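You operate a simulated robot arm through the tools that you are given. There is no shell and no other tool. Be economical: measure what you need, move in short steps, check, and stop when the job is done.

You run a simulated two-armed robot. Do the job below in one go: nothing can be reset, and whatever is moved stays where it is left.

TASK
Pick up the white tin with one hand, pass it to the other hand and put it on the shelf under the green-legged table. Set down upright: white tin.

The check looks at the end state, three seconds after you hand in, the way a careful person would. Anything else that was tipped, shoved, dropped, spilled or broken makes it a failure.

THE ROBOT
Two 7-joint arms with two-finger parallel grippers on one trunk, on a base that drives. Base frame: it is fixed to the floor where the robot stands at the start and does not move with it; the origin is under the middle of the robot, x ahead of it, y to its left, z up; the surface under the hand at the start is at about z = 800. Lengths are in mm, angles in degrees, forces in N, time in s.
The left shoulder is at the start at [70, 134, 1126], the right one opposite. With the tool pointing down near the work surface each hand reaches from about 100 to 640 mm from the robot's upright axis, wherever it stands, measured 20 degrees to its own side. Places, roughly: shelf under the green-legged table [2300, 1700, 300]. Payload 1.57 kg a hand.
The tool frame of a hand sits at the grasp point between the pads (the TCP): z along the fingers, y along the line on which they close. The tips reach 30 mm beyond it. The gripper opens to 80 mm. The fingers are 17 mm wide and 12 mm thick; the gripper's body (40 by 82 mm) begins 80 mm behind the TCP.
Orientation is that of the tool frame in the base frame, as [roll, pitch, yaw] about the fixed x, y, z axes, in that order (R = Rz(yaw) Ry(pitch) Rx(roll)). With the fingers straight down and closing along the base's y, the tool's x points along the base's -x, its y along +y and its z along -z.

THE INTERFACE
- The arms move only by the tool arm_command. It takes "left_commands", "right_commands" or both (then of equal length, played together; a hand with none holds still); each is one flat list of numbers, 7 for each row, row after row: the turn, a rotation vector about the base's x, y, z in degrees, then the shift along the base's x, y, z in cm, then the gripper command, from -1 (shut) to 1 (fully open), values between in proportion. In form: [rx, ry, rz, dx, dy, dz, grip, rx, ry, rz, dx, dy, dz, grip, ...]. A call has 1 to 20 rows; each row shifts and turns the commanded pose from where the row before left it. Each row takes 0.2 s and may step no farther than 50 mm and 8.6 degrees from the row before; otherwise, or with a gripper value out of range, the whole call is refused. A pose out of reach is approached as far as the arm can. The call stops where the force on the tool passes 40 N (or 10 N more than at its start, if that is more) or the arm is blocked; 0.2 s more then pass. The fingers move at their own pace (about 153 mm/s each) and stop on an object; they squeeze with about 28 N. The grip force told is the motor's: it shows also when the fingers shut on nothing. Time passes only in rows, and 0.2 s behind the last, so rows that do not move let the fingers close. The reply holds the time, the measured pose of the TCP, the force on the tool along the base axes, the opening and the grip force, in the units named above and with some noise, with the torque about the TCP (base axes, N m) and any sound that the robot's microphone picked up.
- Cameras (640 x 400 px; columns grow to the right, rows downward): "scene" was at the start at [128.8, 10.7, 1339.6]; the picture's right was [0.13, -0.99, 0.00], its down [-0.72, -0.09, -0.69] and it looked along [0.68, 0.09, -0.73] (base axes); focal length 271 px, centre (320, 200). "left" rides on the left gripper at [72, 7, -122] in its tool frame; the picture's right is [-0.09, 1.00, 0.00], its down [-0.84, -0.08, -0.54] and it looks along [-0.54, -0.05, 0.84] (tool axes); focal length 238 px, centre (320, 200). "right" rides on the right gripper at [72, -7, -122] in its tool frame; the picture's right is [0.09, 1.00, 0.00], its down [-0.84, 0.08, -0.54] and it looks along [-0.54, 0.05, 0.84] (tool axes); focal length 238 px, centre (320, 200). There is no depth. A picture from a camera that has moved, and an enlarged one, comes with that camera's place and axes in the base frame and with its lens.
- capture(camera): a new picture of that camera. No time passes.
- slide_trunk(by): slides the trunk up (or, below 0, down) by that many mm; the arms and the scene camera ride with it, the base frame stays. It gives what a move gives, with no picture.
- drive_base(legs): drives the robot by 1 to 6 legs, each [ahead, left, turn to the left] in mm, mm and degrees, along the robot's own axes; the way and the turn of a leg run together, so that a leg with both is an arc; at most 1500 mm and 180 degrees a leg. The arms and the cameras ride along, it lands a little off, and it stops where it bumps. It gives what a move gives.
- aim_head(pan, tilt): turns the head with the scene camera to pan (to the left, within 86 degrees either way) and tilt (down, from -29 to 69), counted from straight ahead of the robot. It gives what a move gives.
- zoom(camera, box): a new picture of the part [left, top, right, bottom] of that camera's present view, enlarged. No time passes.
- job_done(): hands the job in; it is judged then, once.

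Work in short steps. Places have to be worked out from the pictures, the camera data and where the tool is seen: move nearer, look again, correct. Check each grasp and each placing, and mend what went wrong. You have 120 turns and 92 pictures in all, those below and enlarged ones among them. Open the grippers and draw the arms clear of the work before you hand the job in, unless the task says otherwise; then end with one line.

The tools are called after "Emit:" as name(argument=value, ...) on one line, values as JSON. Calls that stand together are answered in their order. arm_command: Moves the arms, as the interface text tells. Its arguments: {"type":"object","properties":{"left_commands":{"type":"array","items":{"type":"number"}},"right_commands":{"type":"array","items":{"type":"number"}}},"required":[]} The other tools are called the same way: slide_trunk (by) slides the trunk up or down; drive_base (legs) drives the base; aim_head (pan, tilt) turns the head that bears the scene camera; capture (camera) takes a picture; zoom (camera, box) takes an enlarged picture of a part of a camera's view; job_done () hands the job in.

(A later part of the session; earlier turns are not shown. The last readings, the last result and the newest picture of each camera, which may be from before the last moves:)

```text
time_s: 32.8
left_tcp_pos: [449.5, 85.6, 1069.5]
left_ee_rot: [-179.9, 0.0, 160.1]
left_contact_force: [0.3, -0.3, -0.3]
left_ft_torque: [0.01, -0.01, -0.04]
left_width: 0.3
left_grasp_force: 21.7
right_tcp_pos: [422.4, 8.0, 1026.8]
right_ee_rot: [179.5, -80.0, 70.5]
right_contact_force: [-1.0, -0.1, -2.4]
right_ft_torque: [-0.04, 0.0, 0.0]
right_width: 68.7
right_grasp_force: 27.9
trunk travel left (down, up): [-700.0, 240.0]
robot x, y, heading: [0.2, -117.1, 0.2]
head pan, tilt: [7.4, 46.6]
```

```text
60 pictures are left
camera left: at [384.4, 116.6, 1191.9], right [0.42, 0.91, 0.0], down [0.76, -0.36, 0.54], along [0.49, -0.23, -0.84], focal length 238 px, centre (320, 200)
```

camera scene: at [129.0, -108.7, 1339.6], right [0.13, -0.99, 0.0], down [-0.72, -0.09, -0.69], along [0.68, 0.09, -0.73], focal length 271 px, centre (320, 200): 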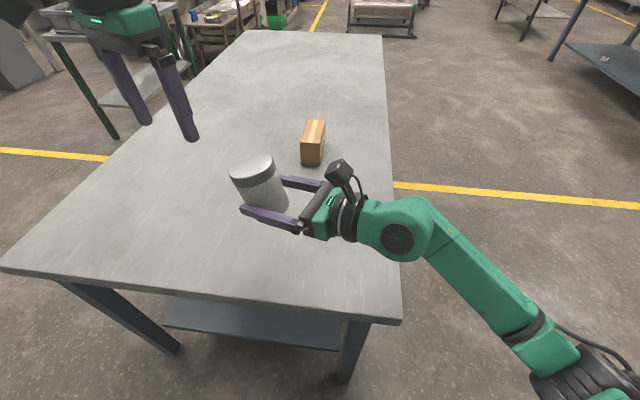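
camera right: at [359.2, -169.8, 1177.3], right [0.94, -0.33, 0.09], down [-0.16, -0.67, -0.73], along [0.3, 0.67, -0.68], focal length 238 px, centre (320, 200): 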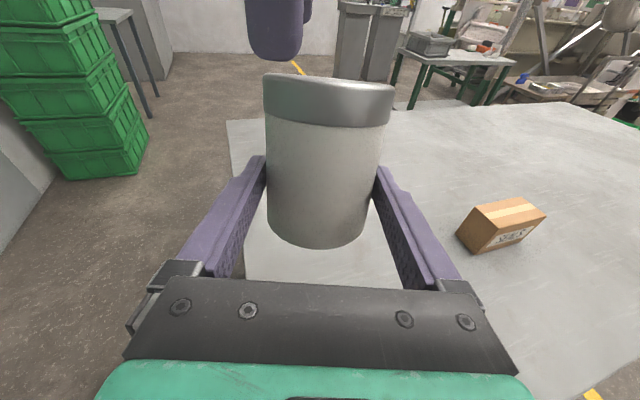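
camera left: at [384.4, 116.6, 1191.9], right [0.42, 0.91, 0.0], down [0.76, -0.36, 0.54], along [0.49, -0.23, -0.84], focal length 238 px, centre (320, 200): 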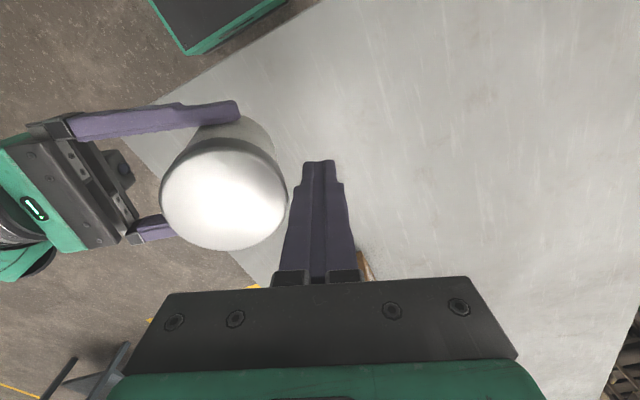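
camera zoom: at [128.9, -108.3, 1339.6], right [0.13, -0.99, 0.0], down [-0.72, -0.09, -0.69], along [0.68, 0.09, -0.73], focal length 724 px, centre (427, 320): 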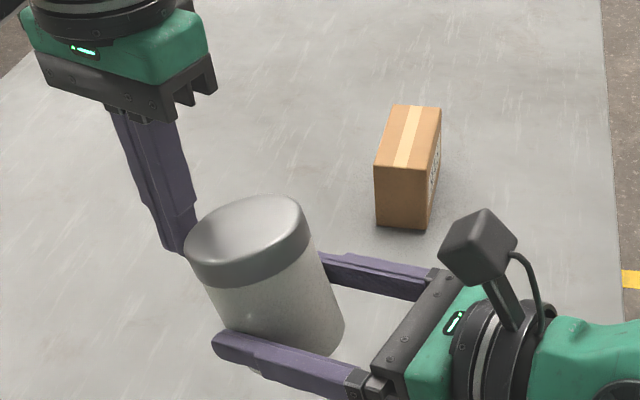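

The fingers are beside the far rim. I'll push 18 mm toward the right hand in small steps.

Emit:
arm_command(left_commands=[0, 0, 0, -0.21, -0.56, 0, -1, 0, 0, 0, -0.21, -0.56, 0, -1, 0, 0, 0, -0.21, -0.56, 0, -1, 0, 0, 0, 0, 0, 0, -1])

Emit:
zoom(camera="scene", box=[160, 80, 400, 230])

Emit:
capture(camera="right")

```text
time_s: 33.8
left_tcp_pos: [443.5, 70.0, 1069.9]
left_ee_rot: [-180.0, 0.1, 160.0]
left_contact_force: [6.2, 16.4, 11.4]
left_ft_torque: [-0.12, 0.03, -0.03]
left_width: 0.0
left_grasp_force: 21.2
right_tcp_pos: [422.7, 9.1, 1022.9]
right_ee_rot: [179.9, -79.8, 70.2]
right_contact_force: [-6.0, -17.0, -12.9]
right_ft_torque: [0.24, -0.12, 0.01]
right_width: 68.6
right_grasp_force: 28.1
trunk travel left (down, up): [-700.0, 240.0]
robot x, y, heading: [-2.0, -118.3, 0.3]
head pan, tilt: [7.4, 46.6]
```

```text
2.67 times, centred on (280, 155) of scene
camera zoom: at [129.2, -108.0, 1339.6], right [0.13, -0.99, 0.0], down [-0.72, -0.09, -0.69], along [0.68, 0.09, -0.73], focal length 724 px, centre (427, 320)
```

zoom: 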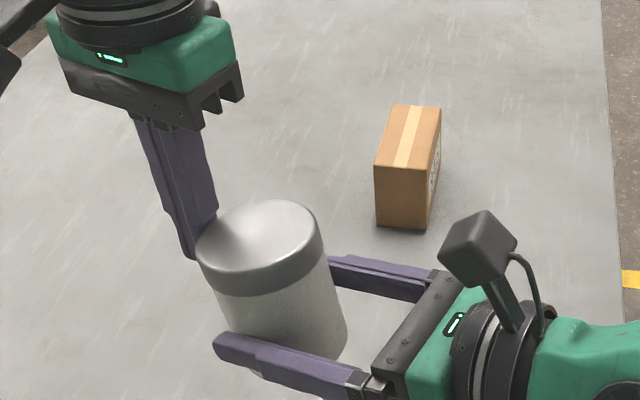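

```text
58 pictures are left
camera right: at [379.7, -90.3, 1115.6], right [0.94, -0.32, 0.09], down [-0.16, -0.67, -0.73], along [0.3, 0.67, -0.68], focal length 238 px, centre (320, 200)
```

right: 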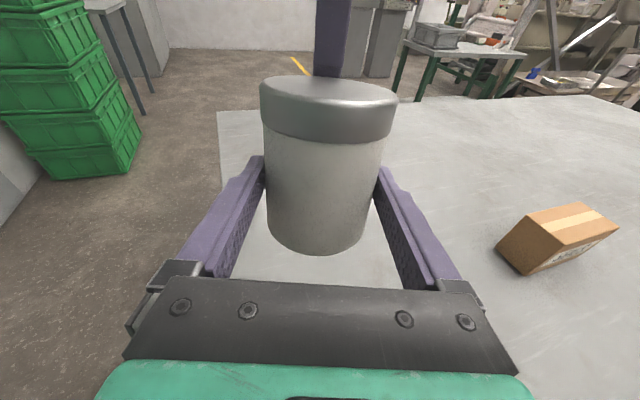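

It's working: the tin is rotating back, now about 13° off. I'll push another 9 mm.

Emit:
arm_command(left_commands=[0, 0, 0, -0.1, -0.28, 0, -1, 0, 0, 0, -0.1, -0.28, 0, -1, 0, 0, 0, -0.1, -0.28, 0, -1, 0, 0, 0, 0, 0, 0, -1])

Emit:
zoom(camera="scene", box=[160, 80, 400, 230])

Emit:
capture(camera="right")

```text
time_s: 34.8
left_tcp_pos: [440.9, 60.2, 1070.4]
left_ee_rot: [-179.9, 0.1, 160.1]
left_contact_force: [6.9, 15.1, 7.6]
left_ft_torque: [-0.13, 0.05, 0.04]
left_width: 0.0
left_grasp_force: 21.1
right_tcp_pos: [420.8, 8.3, 1025.4]
right_ee_rot: [179.5, -80.0, 70.5]
right_contact_force: [-7.1, -14.9, -10.5]
right_ft_torque: [0.36, -0.22, 0.07]
right_width: 68.7
right_grasp_force: 28.0
trunk travel left (down, up): [-700.0, 240.0]
robot x, y, heading: [-3.1, -116.2, 0.1]
head pan, tilt: [7.4, 46.6]
```

```text
2.67 times, centred on (280, 155) of scene
camera zoom: at [129.2, -108.1, 1339.6], right [0.13, -0.99, 0.0], down [-0.72, -0.09, -0.69], along [0.68, 0.09, -0.73], focal length 724 px, centre (427, 320)
```

zoom: 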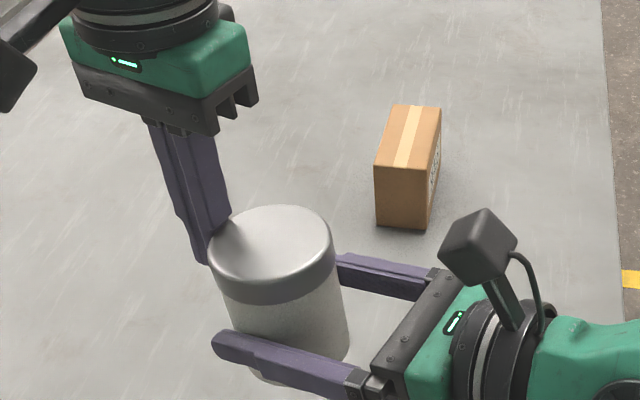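

```text
56 pictures are left
camera right: at [379.3, -90.3, 1116.9], right [0.94, -0.32, 0.09], down [-0.16, -0.66, -0.73], along [0.3, 0.67, -0.68], focal length 238 px, centre (320, 200)
```

right: 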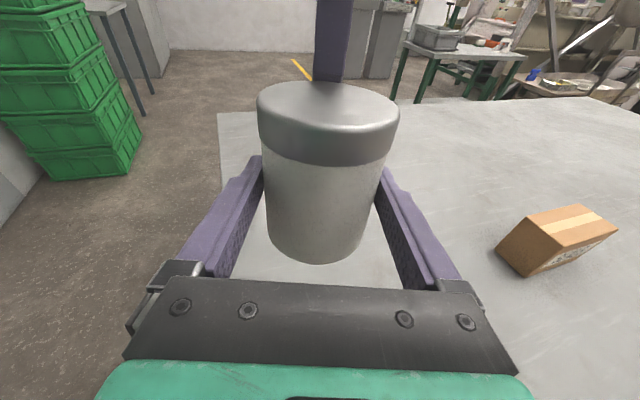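

The tin is now almost upright, perhaps 2–4° left. I'll push 3 mm more, then back the left hand off along +d and inspect.

Emit:
arm_command(left_commands=[0, 0, 0, -0.1, -0.28, 0, -1, 0, 0, 0, 0, 0, 0, -1, 0, 0, 0, 1, 2.8, 0, -1, 0, 0, 0, 1, 2.8, 0, -1, 0, 0, 0, 0, 4, 3, -1, 0, 0, 0, 0, 4, 3, -1, 0, 0, 0, 0, 0, 0, -1])

Emit:
zoom(camera="scene", box=[180, 120, 340, 220])

Emit:
capture(camera="right")

```text
time_s: 36.4
left_tcp_pos: [459.3, 194.0, 1129.6]
left_ee_rot: [-180.0, 0.0, 160.1]
left_contact_force: [-0.2, -0.8, -0.5]
left_ft_torque: [0.02, 0.01, 0.02]
left_width: 0.1
left_grasp_force: 22.0
right_tcp_pos: [421.8, 8.7, 1024.6]
right_ee_rot: [179.8, -80.0, 70.3]
right_contact_force: [0.3, -0.5, -2.5]
right_ft_torque: [0.02, 0.01, 0.02]
right_width: 68.8
right_grasp_force: 28.1
trunk travel left (down, up): [-700.0, 240.0]
robot x, y, heading: [3.2, -117.3, 0.1]
head pan, tilt: [7.4, 46.6]
```

```text
4.00 times, centred on (260, 170) of scene
camera zoom: at [129.7, -108.8, 1339.5], right [0.13, -0.99, 0.0], down [-0.72, -0.09, -0.69], along [0.68, 0.09, -0.73], focal length 1085 px, centre (560, 320)
```

zoom: 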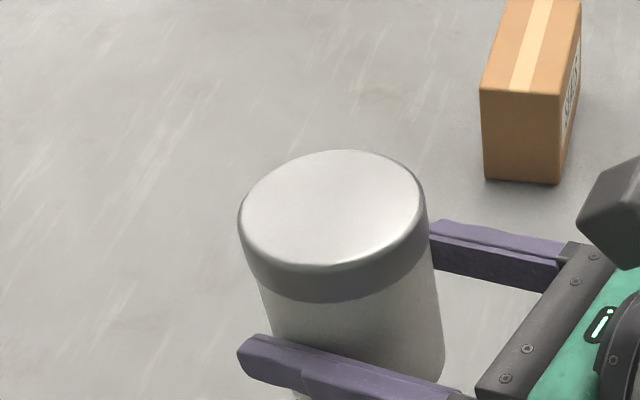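

```text
54 pictures are left
camera right: at [379.8, -90.9, 1116.6], right [0.94, -0.33, 0.09], down [-0.16, -0.66, -0.73], along [0.3, 0.67, -0.68], focal length 238 px, centre (320, 200)
```

right: 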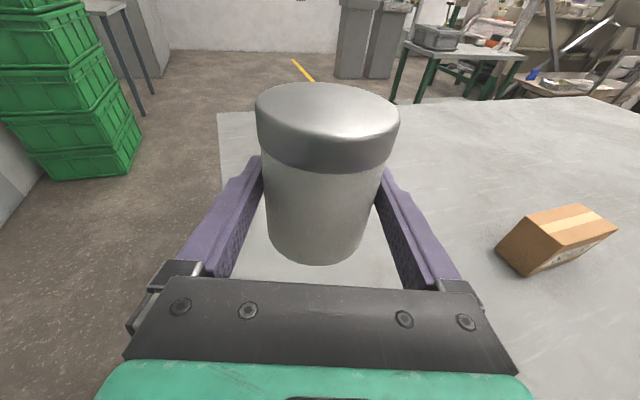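

The tin is upright to within about 2°. Next I'll back the base 450 mm away from the work table, keeping the tin well above it, and then look left for a free route.

Emit:
drive_base(legs=[[-450, 0, 0]])

Emit:
aim_head(pan=60, tilt=25)

Emit:
capture(camera="scene")

```text
time_s: 39.1
left_tcp_pos: [14.8, 193.0, 1130.5]
left_ee_rot: [-179.9, -0.1, 159.9]
left_contact_force: [0.3, 1.0, -0.3]
left_ft_torque: [-0.02, 0.04, 0.0]
left_width: 0.0
left_grasp_force: 21.8
right_tcp_pos: [-22.9, 6.1, 1025.9]
right_ee_rot: [179.6, -80.0, 70.0]
right_contact_force: [-0.5, 0.3, -2.0]
right_ft_torque: [-0.01, 0.02, -0.03]
right_width: 68.4
right_grasp_force: 28.0
trunk travel left (down, up): [-700.0, 240.0]
robot x, y, heading: [-445.8, -117.2, 0.0]
head pan, tilt: [7.4, 46.6]
```

```text
time_s: 40.3
left_tcp_pos: [14.4, 193.1, 1130.6]
left_ee_rot: [-179.9, 0.1, 160.0]
left_contact_force: [0.5, -0.1, 0.0]
left_ft_torque: [0.03, 0.03, 0.0]
left_width: 0.0
left_grasp_force: 21.4
right_tcp_pos: [-22.7, 6.9, 1025.5]
right_ee_rot: [179.6, -79.9, 70.2]
right_contact_force: [-0.2, -0.2, -2.6]
right_ft_torque: [-0.03, 0.01, 0.01]
right_width: 68.8
right_grasp_force: 27.3
trunk travel left (down, up): [-700.0, 240.0]
robot x, y, heading: [-444.4, -119.7, -0.3]
head pan, tilt: [60.0, 25.0]
```

```text
53 pictures are left
camera scene: at [-349.4, -38.7, 1372.4], right [0.86, -0.5, 0.0], down [-0.21, -0.37, -0.91], along [0.46, 0.78, -0.42], focal length 271 px, centre (320, 200)
```

scene: 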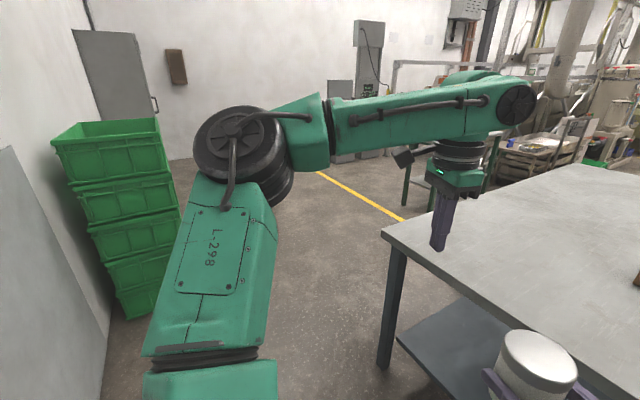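

There's free floor to the left, and the bins stay beyond y≈1450. While I'm in open space I'll turn the right hand to point straight ahead at about robot [500, -150].

Emit:
arm_command(right_commands=[0, 0, -7.7, 0.85, -3.07, 0, -1, 0, 0, -7.7, 0.85, -3.07, 0, -1, 0, 0, -7.7, 0.85, -3.07, 0, -1, 0, 0, -7.7, 0.85, -3.07, 0, -1, 0, 0, -7.7, 0.85, -3.07, 0, -1, 0, 0, -7.7, 0.85, -3.07, 0, -1, 0, 0, -7.7, 0.85, -3.07, 0, -1, 0, 0, -7.7, 0.85, -3.07, 0, -1, 0, 0, -7.7, 0.85, -3.07, 0, -1, 0, 0, 0, 0, 0, 0, -1])

Emit:
aim_head(pan=0, tilt=35)

Emit:
capture(camera="scene")

Emit:
capture(camera="right")

```text
time_s: 42.4
left_tcp_pos: [14.3, 190.3, 1130.4]
left_ee_rot: [-179.9, -0.1, 159.9]
left_contact_force: [0.6, -0.5, 0.3]
left_ft_torque: [0.04, 0.01, -0.01]
left_width: 0.0
left_grasp_force: 21.3
right_tcp_pos: [44.8, -293.8, 1001.3]
right_ee_rot: [137.7, -75.0, 44.5]
right_contact_force: [-0.6, 0.0, -2.9]
right_ft_torque: [-0.02, 0.0, 0.04]
right_width: 68.7
right_grasp_force: 28.3
right hand out of reach, approached as far as the arm can: row 9
trunk travel left (down, up): [-700.0, 240.0]
robot x, y, heading: [-448.1, -117.4, -0.3]
head pan, tilt: [60.0, 25.0]
stopped in row 10 (right hand): the arm was blocked; the commanded pose is now the measured one
```

```text
time_s: 43.7
left_tcp_pos: [14.0, 193.5, 1128.7]
left_ee_rot: [-180.0, 0.0, 159.9]
left_contact_force: [0.5, -0.8, 0.4]
left_ft_torque: [0.03, -0.01, 0.01]
left_width: 0.0
left_grasp_force: 21.1
right_tcp_pos: [44.5, -290.2, 1003.7]
right_ee_rot: [137.4, -75.0, 44.9]
right_contact_force: [0.1, -0.3, -1.4]
right_ft_torque: [-0.05, 0.04, -0.01]
right_width: 68.5
right_grasp_force: 28.2
trunk travel left (down, up): [-700.0, 240.0]
robot x, y, heading: [-447.4, -115.3, -0.1]
head pan, tilt: [0.0, 35.0]
```

```text
52 pictures are left
camera scene: at [-307.7, -118.6, 1356.6], right [0.0, -1.0, 0.0], down [-0.57, 0.0, -0.82], along [0.82, 0.0, -0.57], focal length 271 px, centre (320, 200)
```

scene: 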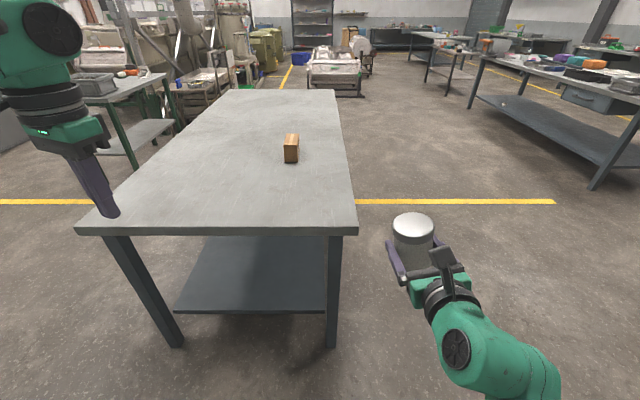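

```text
51 pictures are left
camera right: at [-60.7, -273.2, 1093.2], right [0.07, -0.96, 0.26], down [-0.68, -0.24, -0.69], along [0.73, -0.13, -0.67], focal length 238 px, centre (320, 200)
```

right: 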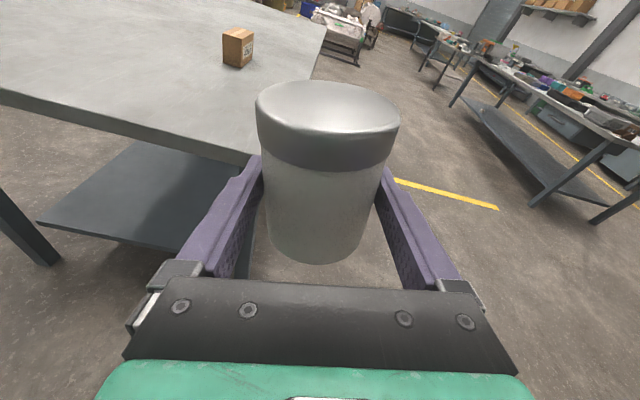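

The hand points forward but the wrist hit a limit and picked up a ~15° roll. I'll back it off to about 25° left of forward and undo the roll.

Emit:
arm_command(right_commands=[0, 0, 6, 0, 2, 0.5, -1, 0, 0, 6, 0, 2, 0.5, -1, 0, 0, 6, 0, 2, 0.5, -1, 0, 0, 6, 0, 2, 0.5, -1, 6.7, 3.2, -1.3, 0, 0, 0, -1, 6.7, 3.2, -1.3, 0, 0, 0, -1, 0, 0, 0, 0, 0, 0, -1])

Emit:
capture(camera="right")

```text
time_s: 45.3
left_tcp_pos: [14.0, 193.1, 1129.6]
left_ee_rot: [-179.9, -0.1, 159.8]
left_contact_force: [-1.0, -0.8, 0.7]
left_ft_torque: [-0.02, 0.03, 0.0]
left_width: 0.0
left_grasp_force: 21.1
right_tcp_pos: [46.1, -209.3, 1022.4]
right_ee_rot: [-155.4, -77.9, 0.4]
right_contact_force: [0.0, 1.3, -2.4]
right_ft_torque: [0.01, 0.04, 0.02]
right_width: 68.9
right_grasp_force: 28.2
trunk travel left (down, up): [-700.0, 240.0]
robot x, y, heading: [-442.9, -118.3, -0.2]
head pan, tilt: [0.0, 35.0]
```

```text
50 pictures are left
camera right: at [-48.8, -255.3, 1115.8], right [0.43, -0.9, 0.0], down [-0.62, -0.3, -0.72], along [0.65, 0.31, -0.69], focal length 238 px, centre (320, 200)
```

right: 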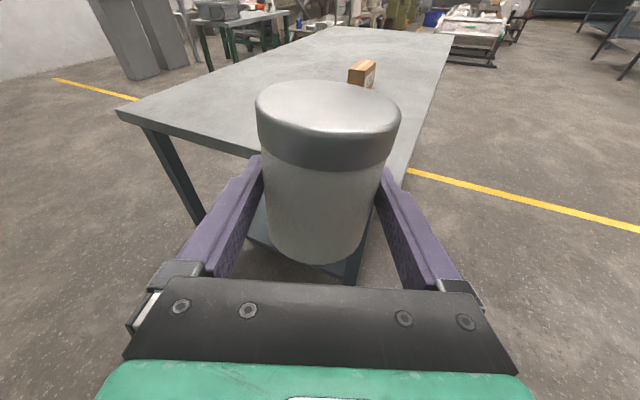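

The hand is now 25° left of forward and 11° down, with about 5° of roll left over. I'll remove that.

Emit:
arm_command(right_commands=[-4.4, -2.1, 0.95, 0, 0, 0, -1, 0, 0, 0, 0, 0, 0, -1])

Emit:
drive_base(legs=[[0, 900, 0]])

Emit:
aim_head(pan=20, tilt=25)

Emit:
capture(camera="scene")

```text
time_s: 45.9
left_tcp_pos: [14.9, 192.9, 1129.7]
left_ee_rot: [-179.8, 0.0, 160.0]
left_contact_force: [0.0, -0.1, -0.2]
left_ft_torque: [-0.03, 0.0, 0.02]
left_width: 0.2
left_grasp_force: 21.8
right_tcp_pos: [46.3, -209.7, 1022.5]
right_ee_rot: [-179.6, -79.0, 25.2]
right_contact_force: [0.4, 0.4, -1.5]
right_ft_torque: [0.01, -0.01, 0.01]
right_width: 68.8
right_grasp_force: 27.3
trunk travel left (down, up): [-700.0, 240.0]
robot x, y, heading: [-444.0, -122.0, -0.0]
head pan, tilt: [0.0, 35.0]
```

```text
time_s: 50.6
left_tcp_pos: [17.5, 1092.2, 1129.8]
left_ee_rot: [-179.7, 0.0, 159.9]
left_contact_force: [0.3, 1.6, -0.3]
left_ft_torque: [-0.03, -0.04, -0.01]
left_width: 0.0
left_grasp_force: 21.0
right_tcp_pos: [48.8, 690.5, 1022.7]
right_ee_rot: [-179.5, -79.0, 25.1]
right_contact_force: [-0.1, 0.5, -1.8]
right_ft_torque: [0.01, 0.01, -0.03]
right_width: 68.6
right_grasp_force: 28.2
trunk travel left (down, up): [-700.0, 240.0]
robot x, y, heading: [-443.9, 780.6, -0.1]
head pan, tilt: [0.0, 35.0]
```

```text
time_s: 51.5
left_tcp_pos: [16.8, 1093.0, 1130.0]
left_ee_rot: [-179.9, 0.0, 159.9]
left_contact_force: [0.3, 0.2, 0.4]
left_ft_torque: [0.02, 0.02, 0.02]
left_width: 0.1
left_grasp_force: 21.2
right_tcp_pos: [49.2, 689.9, 1023.0]
right_ee_rot: [-179.6, -79.0, 25.0]
right_contact_force: [-0.7, 0.5, -1.6]
right_ft_torque: [-0.02, 0.02, 0.02]
right_width: 68.8
right_grasp_force: 28.3
trunk travel left (down, up): [-700.0, 240.0]
robot x, y, heading: [-444.3, 784.3, -0.0]
head pan, tilt: [20.0, 25.0]
```

```text
49 pictures are left
camera scene: at [-306.3, 812.7, 1372.4], right [0.34, -0.94, 0.0], down [-0.4, -0.14, -0.91], along [0.85, 0.31, -0.42], focal length 271 px, centre (320, 200)
```

scene: 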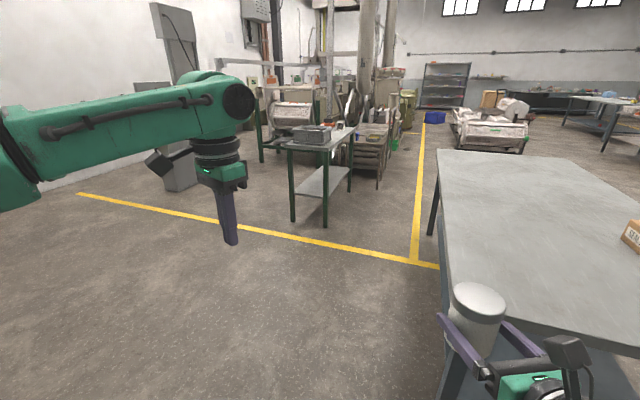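

The green table spans about x 1900–2900 and y 1560–1910. I'll check the right arm's elbow posture before planning to lower the trunk.

Emit:
aim_head(pan=-45, tilt=50)

Emit:
capture(camera="scene")

```text
time_s: 52.8
left_tcp_pos: [17.2, 1092.7, 1130.3]
left_ee_rot: [-179.9, 0.0, 160.0]
left_contact_force: [-0.2, 0.2, 0.8]
left_ft_torque: [0.01, 0.02, 0.01]
left_width: 0.0
left_grasp_force: 20.8
right_tcp_pos: [48.4, 689.8, 1022.5]
right_ee_rot: [-179.7, -79.0, 25.2]
right_contact_force: [0.4, 0.4, -2.4]
right_ft_torque: [-0.03, 0.04, -0.01]
right_width: 68.8
right_grasp_force: 27.9
trunk travel left (down, up): [-700.0, 240.0]
robot x, y, heading: [-443.4, 783.8, -0.3]
head pan, tilt: [-45.0, 50.0]
```

```text
48 pictures are left
camera scene: at [-338.6, 727.0, 1334.9], right [-0.71, -0.71, 0.0], down [-0.54, 0.54, -0.64], along [0.45, -0.46, -0.77], focal length 271 px, centre (320, 200)
```

scene: 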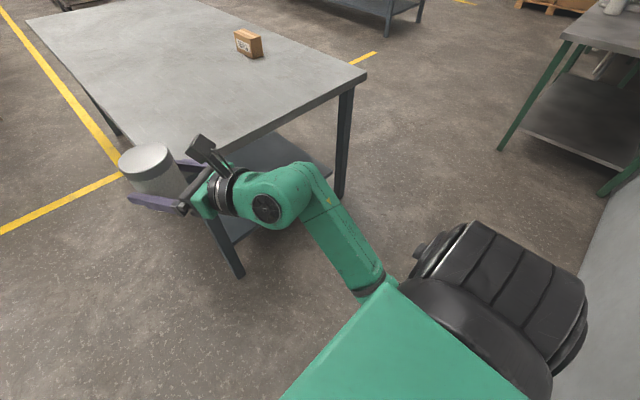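

The right elbow sits high, so lowering the trunk is fine. I'll drive through the aisle to about [2250, 930], still facing +x.

Emit:
drive_base(legs=[[1200, 150, 0], [1490, 0, 0]])

Emit:
aim_head(pan=80, tilt=40)

Emit:
capture(camera="scene")

```text
time_s: 66.0
left_tcp_pos: [2723.0, 1258.8, 1130.4]
left_ee_rot: [-179.9, 0.2, 160.3]
left_contact_force: [0.8, -0.4, -0.8]
left_ft_torque: [0.0, -0.02, 0.02]
left_width: 0.0
left_grasp_force: 21.7
right_tcp_pos: [2756.3, 856.5, 1021.6]
right_ee_rot: [-179.7, -79.1, 25.6]
right_contact_force: [-0.5, -0.4, -3.2]
right_ft_torque: [-0.02, 0.02, 0.01]
right_width: 68.7
right_grasp_force: 28.0
trunk travel left (down, up): [-700.0, 240.0]
robot x, y, heading: [2263.7, 944.2, 0.4]
head pan, tilt: [-45.0, 50.0]
```

```text
time_s: 68.0
left_tcp_pos: [2722.4, 1259.2, 1129.4]
left_ee_rot: [-179.9, 0.0, 160.4]
left_contact_force: [-0.3, 0.6, -0.3]
left_ft_torque: [-0.03, -0.01, 0.0]
left_width: 0.0
left_grasp_force: 21.1
right_tcp_pos: [2756.2, 857.4, 1022.5]
right_ee_rot: [-179.6, -78.9, 25.6]
right_contact_force: [0.3, -0.4, -1.3]
right_ft_torque: [0.0, 0.02, -0.03]
right_width: 69.1
right_grasp_force: 27.3
trunk travel left (down, up): [-700.0, 240.0]
robot x, y, heading: [2265.3, 945.9, 0.1]
head pan, tilt: [80.0, 40.0]
```

```text
47 pictures are left
camera scene: at [2328.9, 1029.0, 1349.1], right [0.99, -0.17, 0.0], down [-0.11, -0.63, -0.77], along [0.13, 0.76, -0.64], focal length 271 px, centre (320, 200)
```

scene: 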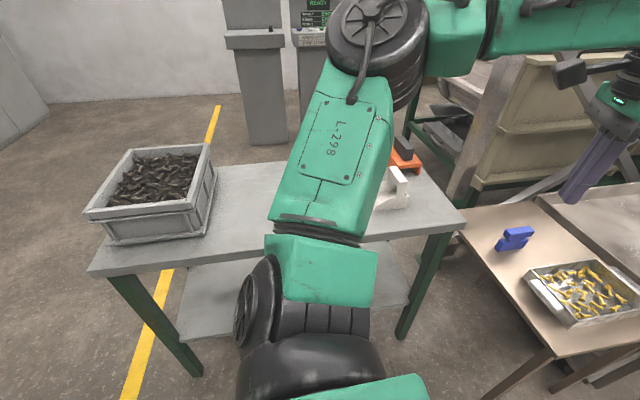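

The table-top front edge is at y≈1510 and the shelf's front edge at y≈1550, spanning x 1880–2790. I'll turn 90° to face it.

Emit:
drive_base(legs=[[0, 0, 90]])

Emit:
aim_head(pan=0, tilt=45)

Emit:
capture(camera="scene")

```text
time_s: 72.3
left_tcp_pos: [1947.9, 1402.1, 1130.6]
left_ee_rot: [180.0, 0.1, -109.4]
left_contact_force: [0.4, -0.4, -0.3]
left_ft_torque: [0.0, 0.0, -0.03]
left_width: 0.2
left_grasp_force: 21.2
right_tcp_pos: [2350.3, 1437.5, 1022.9]
right_ee_rot: [-179.6, -79.0, 115.7]
right_contact_force: [0.7, 0.6, -2.7]
right_ft_torque: [-0.03, 0.0, 0.0]
right_width: 68.4
right_grasp_force: 27.8
trunk travel left (down, up): [-700.0, 240.0]
robot x, y, heading: [2266.7, 942.4, 90.5]
head pan, tilt: [80.0, 40.0]
```

```text
time_s: 73.8
left_tcp_pos: [1949.5, 1401.7, 1131.2]
left_ee_rot: [-179.9, 0.1, -109.4]
left_contact_force: [0.2, 0.1, -0.1]
left_ft_torque: [0.02, -0.01, -0.01]
left_width: 0.0
left_grasp_force: 20.5
right_tcp_pos: [2351.1, 1436.8, 1023.2]
right_ee_rot: [-179.6, -79.0, 115.7]
right_contact_force: [0.5, 0.4, -2.2]
right_ft_torque: [-0.07, 0.02, 0.0]
right_width: 68.7
right_grasp_force: 28.1
trunk travel left (down, up): [-700.0, 240.0]
robot x, y, heading: [2263.3, 946.7, 90.3]
head pan, tilt: [0.0, 45.0]
```

```text
46 pictures are left
camera scene: at [2262.9, 1076.9, 1341.8], right [1.0, 0.01, 0.0], down [0.01, -0.71, -0.71], along [-0.01, 0.71, -0.71], focal length 271 px, centre (320, 200)
```

scene: 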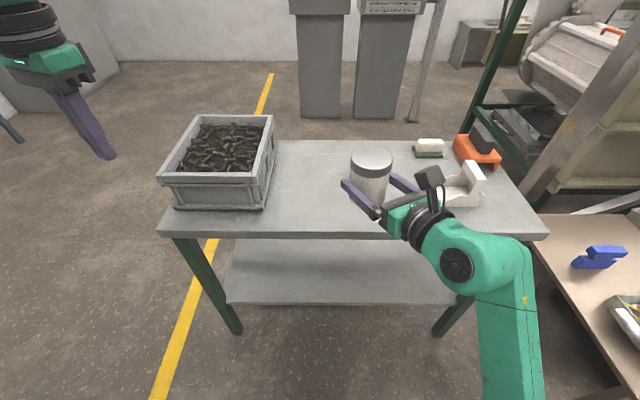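

The shelf is empty where I can see it, with its front edge at y≈1545. I'll back off 120 mm and draw the left hand back toward the robot before lowering.

Emit:
drive_base(legs=[[-120, 0, 0]])

Emit:
arm_command(left_commands=[0, 0, 0, 0, -4.5, 0, -1, 0, 0, 0, 0, -4.5, 0, -1, 0, 0, 0, 0, -4.5, 0, -1, 0, 0, 0, 0, -4.5, 0, -1, 0, 0, 0, 0, 0, 0, -1])

```text
time_s: 75.2
left_tcp_pos: [1952.5, 1285.7, 1131.1]
left_ee_rot: [180.0, 0.3, -109.9]
left_contact_force: [-0.2, 0.2, -0.1]
left_ft_torque: [0.02, -0.01, -0.02]
left_width: 0.0
left_grasp_force: 21.2
right_tcp_pos: [2355.5, 1319.2, 1022.8]
right_ee_rot: [-179.4, -78.9, 115.2]
right_contact_force: [0.0, -0.2, -1.8]
right_ft_torque: [-0.01, 0.0, 0.02]
right_width: 68.5
right_grasp_force: 28.3
trunk travel left (down, up): [-700.0, 240.0]
robot x, y, heading: [2265.5, 829.4, 90.2]
head pan, tilt: [0.0, 45.0]
stopped in leg 1: the robot was blocked; the commanded pose is now the measured one
```

```text
time_s: 76.4
left_tcp_pos: [1954.2, 1106.1, 1129.0]
left_ee_rot: [-179.9, -0.1, -109.9]
left_contact_force: [-0.3, 0.2, 0.1]
left_ft_torque: [-0.04, 0.0, 0.03]
left_width: 0.2
left_grasp_force: 21.1
right_tcp_pos: [2356.2, 1320.9, 1021.2]
right_ee_rot: [-179.1, -79.0, 115.0]
right_contact_force: [-0.3, -0.4, -2.5]
right_ft_torque: [-0.04, 0.03, 0.01]
right_width: 68.8
right_grasp_force: 28.1
trunk travel left (down, up): [-700.0, 240.0]
robot x, y, heading: [2262.5, 829.5, 90.0]
head pan, tilt: [0.0, 45.0]
```

The base reported being blocked at the very end of backing up. I'll look left and back to see what it touched.

Emit:
aim_head(pan=86, tilt=50)

Emit:
capture(camera="scene")

Emit:
aim_head(pan=-86, tilt=50)

Emit:
capture(camera="scene")

```text
time_s: 78.0
left_tcp_pos: [1953.4, 1107.1, 1130.6]
left_ee_rot: [-179.9, 0.1, -109.9]
left_contact_force: [0.4, 0.5, 0.1]
left_ft_torque: [0.02, -0.03, 0.03]
left_width: 0.0
left_grasp_force: 21.2
right_tcp_pos: [2356.3, 1321.1, 1022.0]
right_ee_rot: [-179.3, -79.0, 115.2]
right_contact_force: [0.4, 0.0, -1.6]
right_ft_torque: [-0.06, -0.02, 0.02]
right_width: 68.7
right_grasp_force: 27.9
trunk travel left (down, up): [-700.0, 240.0]
robot x, y, heading: [2262.9, 831.5, 90.1]
head pan, tilt: [85.9, 50.0]
```

```text
45 pictures are left
camera scene: at [2189.1, 885.6, 1334.9], right [0.07, 1.0, 0.0], down [0.76, -0.05, -0.64], along [-0.64, 0.04, -0.77], focal length 271 px, centre (320, 200)
```

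scene: 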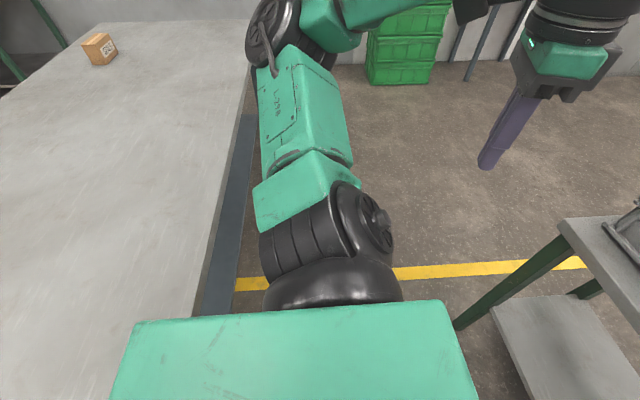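

```text
time_s: 80.6
left_tcp_pos: [1952.2, 1107.6, 1130.6]
left_ee_rot: [-179.9, 0.1, -109.8]
left_contact_force: [-0.4, 0.1, -0.2]
left_ft_torque: [0.0, -0.01, 0.01]
left_width: 0.0
left_grasp_force: 21.8
right_tcp_pos: [2356.2, 1320.7, 1022.0]
right_ee_rot: [-179.3, -78.8, 115.2]
right_contact_force: [0.2, -0.4, -2.2]
right_ft_torque: [-0.03, -0.01, 0.02]
right_width: 68.6
right_grasp_force: 27.4
trunk travel left (down, up): [-700.0, 240.0]
robot x, y, heading: [2267.2, 831.0, 90.4]
head pan, tilt: [-85.9, 50.0]
```

```text
44 pictures are left
camera scene: at [2342.7, 885.8, 1334.9], right [0.07, -1.0, 0.0], down [-0.76, -0.06, -0.64], along [0.64, 0.05, -0.77], focal length 271 px, centre (320, 200)
```

scene: 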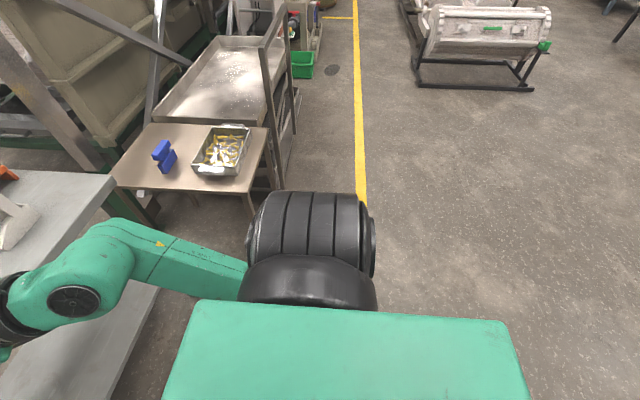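

The back of the base just reached the work table's edge. The table and box look undisturbed. I'll move 60 mm forward off it and then lower the trunk.

Emit:
drive_base(legs=[[60, 0, 0]])

Emit:
aim_head(pan=0, tilt=40)

Emit:
slide_trunk(by=-300)

Emit:
capture(camera="scene")

```text
time_s: 81.5
left_tcp_pos: [1951.9, 1163.8, 1130.7]
left_ee_rot: [180.0, 0.1, -109.8]
left_contact_force: [-0.1, 0.1, -0.2]
left_ft_torque: [0.0, -0.01, 0.02]
left_width: 0.2
left_grasp_force: 21.5
right_tcp_pos: [2355.3, 1378.0, 1023.6]
right_ee_rot: [-179.7, -78.9, 115.3]
right_contact_force: [0.3, 0.8, -1.8]
right_ft_torque: [-0.04, -0.01, 0.01]
right_width: 68.7
right_grasp_force: 27.9
trunk travel left (down, up): [-700.0, 240.0]
robot x, y, heading: [2267.6, 887.4, 90.2]
head pan, tilt: [-85.9, 50.0]
```

```text
time_s: 83.1
left_tcp_pos: [1953.7, 1166.0, 1129.7]
left_ee_rot: [-179.8, 0.0, -109.8]
left_contact_force: [0.8, 1.0, -0.5]
left_ft_torque: [0.01, -0.04, -0.03]
left_width: 0.0
left_grasp_force: 21.3
right_tcp_pos: [2354.2, 1380.3, 1022.9]
right_ee_rot: [-179.4, -78.9, 115.1]
right_contact_force: [-0.3, -0.1, -2.1]
right_ft_torque: [-0.02, 0.0, 0.02]
right_width: 68.6
right_grasp_force: 28.2
trunk travel left (down, up): [-700.0, 240.0]
robot x, y, heading: [2266.6, 888.7, 90.0]
head pan, tilt: [0.0, 40.0]
```

```text
time_s: 86.1
left_tcp_pos: [1952.0, 1165.3, 829.9]
left_ee_rot: [-179.9, 0.1, -109.9]
left_contact_force: [-0.9, -0.5, 0.0]
left_ft_torque: [0.02, -0.01, 0.0]
left_width: 0.0
left_grasp_force: 21.8
right_tcp_pos: [2354.9, 1380.4, 722.2]
right_ee_rot: [-179.2, -78.8, 115.2]
right_contact_force: [-0.4, 1.0, -1.6]
right_ft_torque: [-0.02, 0.0, 0.02]
right_width: 68.6
right_grasp_force: 28.1
trunk travel left (down, up): [-400.0, 540.0]
robot x, y, heading: [2266.1, 886.8, 90.1]
head pan, tilt: [0.0, 40.0]
```

```text
43 pictures are left
camera scene: at [2265.7, 1024.2, 1049.1], right [1.0, 0.0, 0.0], down [0.0, -0.64, -0.77], along [0.0, 0.77, -0.64], focal length 271 px, centre (320, 200)
```

scene: 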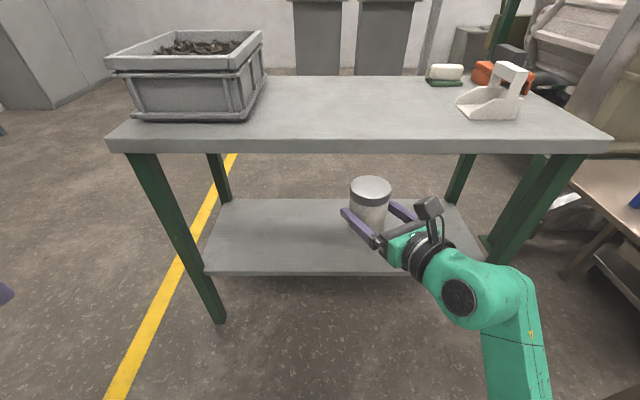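

The shelf is empty and spans y≈1556–1925. I'll lower another 320 mm.

Emit:
slide_trunk(by=-320)

Emit:
capture(camera="scene")

Emit:
capture(camera="right")

```text
time_s: 89.3
left_tcp_pos: [1951.7, 1164.3, 511.1]
left_ee_rot: [-179.8, 0.3, -109.8]
left_contact_force: [0.4, -0.3, 0.4]
left_ft_torque: [0.01, -0.01, -0.01]
left_width: 0.6
left_grasp_force: 21.2
right_tcp_pos: [2356.3, 1378.5, 401.7]
right_ee_rot: [172.9, -78.1, 122.9]
right_contact_force: [0.2, -1.1, -2.1]
right_ft_torque: [-0.01, -0.04, -0.02]
right_width: 68.7
right_grasp_force: 28.0
trunk travel left (down, up): [-80.0, 860.0]
robot x, y, heading: [2262.5, 888.4, 90.2]
head pan, tilt: [0.0, 40.0]
```

```text
42 pictures are left
camera scene: at [2263.2, 1022.2, 730.9], right [1.0, 0.0, 0.0], down [0.0, -0.64, -0.77], along [0.0, 0.77, -0.64], focal length 271 px, centre (320, 200)
```

scene: 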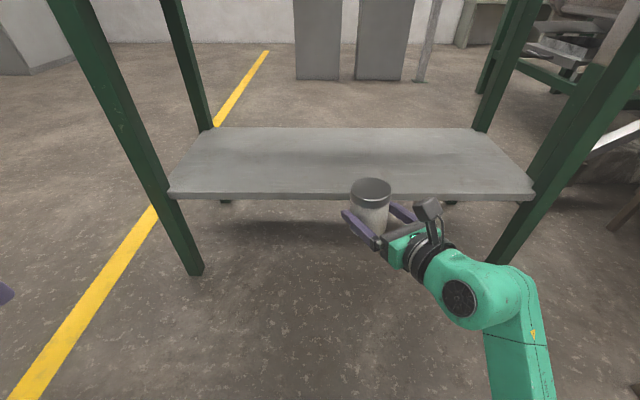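

```text
41 pictures are left
camera right: at [2394.9, 1280.7, 495.8], right [0.89, 0.45, 0.12], down [0.39, -0.59, -0.71], along [-0.25, 0.67, -0.7], focal length 238 px, centre (320, 200)
```

right: 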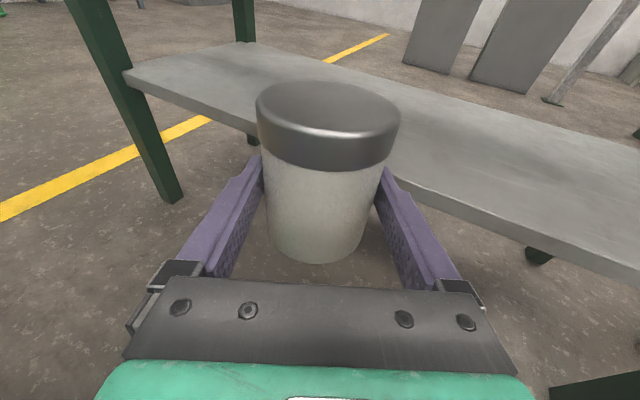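

The tin's bottom is about 50 mm above the shelf (z≈300–315). I'll drive forward 255 mm to bring the tin over it.

Emit:
drive_base(legs=[[255, 0, 0]])

Emit:
capture(camera="scene")

Emit:
capture(camera="right")

```text
time_s: 91.2
left_tcp_pos: [1952.2, 1422.0, 511.5]
left_ee_rot: [-179.9, 0.3, -109.9]
left_contact_force: [-0.1, 0.2, 0.7]
left_ft_torque: [-0.02, 0.01, -0.02]
left_width: 0.3
left_grasp_force: 20.9
right_tcp_pos: [2356.6, 1635.1, 400.3]
right_ee_rot: [172.9, -78.3, 122.7]
right_contact_force: [-0.2, -0.2, -2.4]
right_ft_torque: [0.02, 0.0, 0.01]
right_width: 68.7
right_grasp_force: 28.4
trunk travel left (down, up): [-80.0, 860.0]
robot x, y, heading: [2267.8, 1144.6, 90.0]
head pan, tilt: [0.0, 40.0]
```

```text
40 pictures are left
camera scene: at [2264.4, 1279.5, 729.5], right [1.0, 0.0, 0.0], down [0.0, -0.64, -0.77], along [0.0, 0.77, -0.64], focal length 271 px, centre (320, 200)
```

scene: 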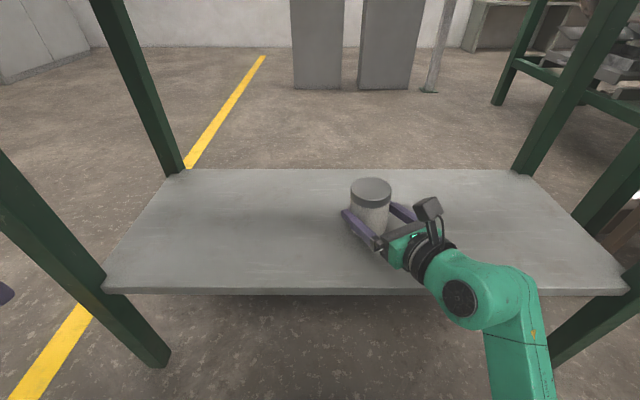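

```text
39 pictures are left
camera right: at [2395.7, 1537.8, 494.9], right [0.89, 0.45, 0.11], down [0.39, -0.59, -0.71], along [-0.25, 0.67, -0.7], focal length 238 px, centre (320, 200)
```

right: 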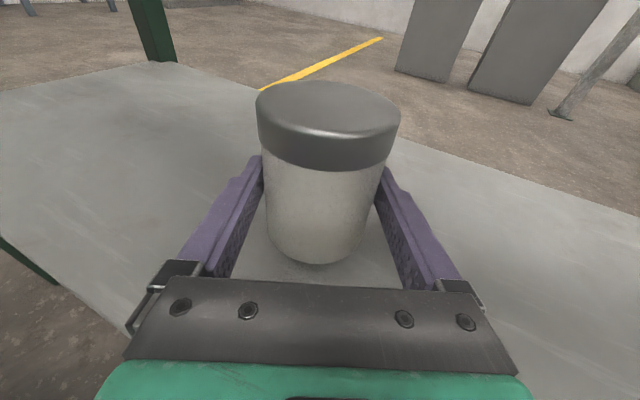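

The tin is about 90 mm inside the shelf edge. I'll lower 40 mm with the arm, then in finer steps.

Emit:
arm_command(right_commands=[0, 0, 0, 0, 0, -1, -1, 0, 0, 0, 0, 0, -1, -1, 0, 0, 0, 0, 0, -1, -1, 0, 0, 0, 0, 0, -1, -1, 0, 0, 0, 0, 0, 0, -1])

Emit:
capture(camera="right")

Emit:
zoom(camera="scene", box=[300, 150, 460, 250])

```text
time_s: 92.4
left_tcp_pos: [1952.1, 1422.1, 511.4]
left_ee_rot: [179.9, 0.2, -109.9]
left_contact_force: [-0.6, -0.4, -0.4]
left_ft_torque: [0.03, 0.01, -0.03]
left_width: 0.0
left_grasp_force: 21.4
right_tcp_pos: [2357.5, 1636.0, 363.3]
right_ee_rot: [173.2, -78.8, 122.6]
right_contact_force: [5.7, -3.7, 22.1]
right_ft_torque: [0.28, 0.69, -0.07]
right_width: 69.1
right_grasp_force: 28.3
trunk travel left (down, up): [-80.0, 860.0]
robot x, y, heading: [2266.4, 1146.0, 90.1]
head pan, tilt: [0.0, 40.0]
```

```text
38 pictures are left
camera right: at [2396.6, 1537.2, 456.8], right [0.89, 0.45, 0.11], down [0.39, -0.58, -0.71], along [-0.25, 0.68, -0.69], focal length 238 px, centre (320, 200)
```

right: 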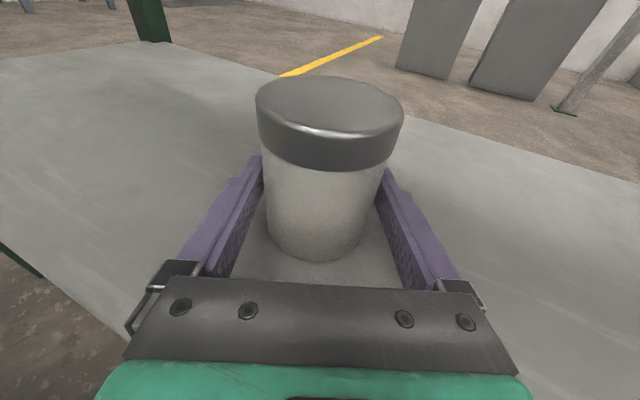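

```text
4.00 times, centred on (380, 200) of scene
camera zoom: at [2265.4, 1279.1, 729.9], right [1.0, 0.0, 0.0], down [0.0, -0.64, -0.77], along [0.0, 0.77, -0.64], focal length 1085 px, centre (80, 200)
```

zoom: 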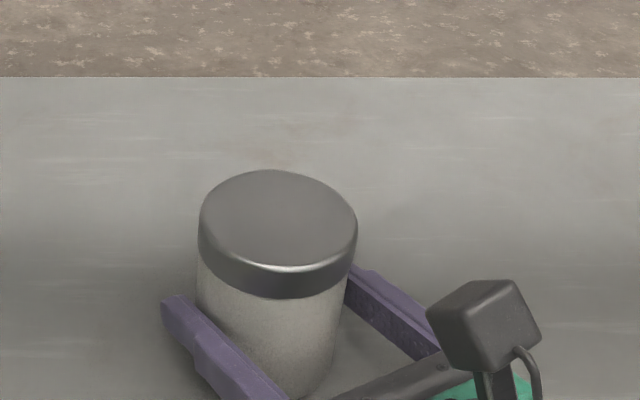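

Contact occurred at TCP z≈363, and the torque shows the tin touching at its front-left bottom edge, so it has a slight lean. I'll raise 4 mm, correct roll and pitch by about 1.5° each, and lower again.

Emit:
arm_command(right_commands=[0, 0, 0, 0, 0, 0.5, -1, 0.7, 1.95, -0.3, 0, 0, 0, -1, 0, 0, 0, 0, 0, 0, -1, 0, 0, 0, 0, 0, -0.2, -1, 0, 0, 0, 0, 0, 0, -1])

Emit:
arm_command(right_commands=[0, 0, 0, 0, 0, -0.25, -1, 0, 0, 0, 0, 0, 0, -1])

```text
time_s: 93.6
left_tcp_pos: [1952.6, 1421.9, 511.4]
left_ee_rot: [-180.0, 0.2, -109.9]
left_contact_force: [-0.1, -0.4, 0.7]
left_ft_torque: [0.0, -0.04, 0.02]
left_width: 0.1
left_grasp_force: 21.7
right_tcp_pos: [2357.6, 1635.8, 362.8]
right_ee_rot: [-179.3, -79.9, 114.9]
right_contact_force: [2.3, -1.3, 9.4]
right_ft_torque: [-0.13, -0.48, -0.04]
right_width: 68.9
right_grasp_force: 28.0
trunk travel left (down, up): [-80.0, 860.0]
robot x, y, heading: [2264.1, 1148.0, 90.4]
head pan, tilt: [0.0, 40.0]
```

```text
time_s: 94.2
left_tcp_pos: [1952.7, 1423.0, 510.0]
left_ee_rot: [-179.9, 0.3, -109.9]
left_contact_force: [0.1, -0.2, 0.8]
left_ft_torque: [0.01, 0.01, 0.03]
left_width: 0.0
left_grasp_force: 21.2
right_tcp_pos: [2357.8, 1637.9, 362.3]
right_ee_rot: [-179.3, -80.1, 114.9]
right_contact_force: [-0.2, 2.7, 18.4]
right_ft_torque: [-0.33, -0.32, 0.01]
right_width: 68.7
right_grasp_force: 28.0
trunk travel left (down, up): [-80.0, 860.0]
robot x, y, heading: [2267.1, 1148.0, 90.1]
head pan, tilt: [0.0, 40.0]
```

The contact is now spread near the tin's base centre, so it's flat to within about 1°. I'll ease off 1 mm and open the fingers gradually.

Emit:
arm_command(right_commands=[0, 0, 0, 0, 0, 0.15, -1, 0, 0, 0, 0, 0, 0, 0.74, 0, 0, 0, 0, 0, 0, 0.8, 0, 0, 0, 0, 0, 0, 0.9, 0, 0, 0, 0, 0, 0, 1, 0, 0, 0, 0, 0, 0, 1])

Emit:
capture(camera="right")

Emit:
zoom(camera="scene", box=[300, 150, 460, 250])

```text
time_s: 95.6
left_tcp_pos: [1952.4, 1422.5, 510.8]
left_ee_rot: [-179.9, 0.1, -109.9]
left_contact_force: [0.2, 0.4, -1.0]
left_ft_torque: [-0.02, 0.01, 0.02]
left_width: 0.1
left_grasp_force: 21.4
right_tcp_pos: [2358.6, 1636.9, 360.7]
right_ee_rot: [-178.9, -79.6, 114.5]
right_contact_force: [-0.2, -0.8, 0.6]
right_ft_torque: [0.02, 0.0, -0.04]
right_width: 79.8
right_grasp_force: 0.0
trunk travel left (down, up): [-80.0, 860.0]
robot x, y, heading: [2270.2, 1143.1, 90.3]
head pan, tilt: [0.0, 40.0]
```

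```text
36 pictures are left
camera right: at [2399.0, 1537.6, 452.7], right [0.89, 0.44, 0.09], down [0.36, -0.58, -0.73], along [-0.27, 0.68, -0.68], focal length 238 px, centre (320, 200)
```

right: 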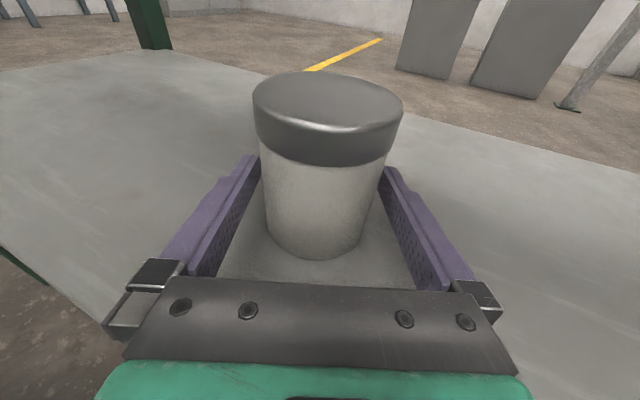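

```text
4.00 times, centred on (380, 200) of scene
camera zoom: at [2265.3, 1281.3, 729.1], right [1.0, 0.0, 0.0], down [0.0, -0.64, -0.77], along [0.0, 0.77, -0.64], focal length 1085 px, centre (80, 200)
```

zoom: 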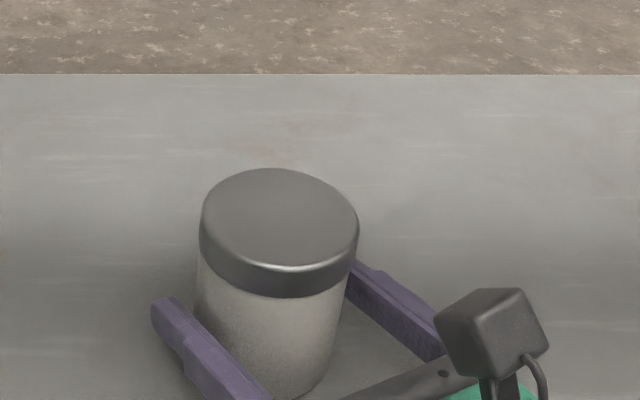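

The tin stands upright on the shelf and the fingers are open. I'll withdraw 40 mm straight back along the hand's axis first, and check.

Emit:
arm_command(right_commands=[0, 0, 0, 0.416, -0.909, 0, 1, 0, 0, 0, 0.416, -0.909, 0, 1, 0, 0, 0, 0.416, -0.909, 0, 1, 0, 0, 0, 0.416, -0.909, 0, 1, 0, 0, 0, 0, 0, 0, 1])

Emit:
capture(camera="right")

```text
time_s: 96.8
left_tcp_pos: [1952.6, 1422.3, 510.1]
left_ee_rot: [-179.9, 0.1, -109.9]
left_contact_force: [0.1, -0.1, -0.6]
left_ft_torque: [0.01, 0.0, 0.0]
left_width: 0.0
left_grasp_force: 21.5
right_tcp_pos: [2374.8, 1600.1, 361.4]
right_ee_rot: [-178.9, -79.8, 114.4]
right_contact_force: [0.5, -0.7, -0.2]
right_ft_torque: [0.0, 0.0, -0.02]
right_width: 80.1
right_grasp_force: 0.1
trunk travel left (down, up): [-80.0, 860.0]
robot x, y, heading: [2267.8, 1146.1, 90.1]
head pan, tilt: [0.0, 40.0]
```

```text
34 pictures are left
camera right: at [2415.9, 1501.0, 453.2], right [0.89, 0.44, 0.09], down [0.36, -0.58, -0.73], along [-0.27, 0.68, -0.68], focal length 238 px, centre (320, 200)
```

right: 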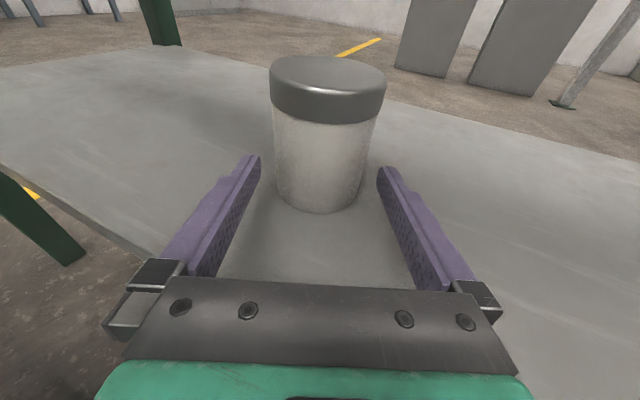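

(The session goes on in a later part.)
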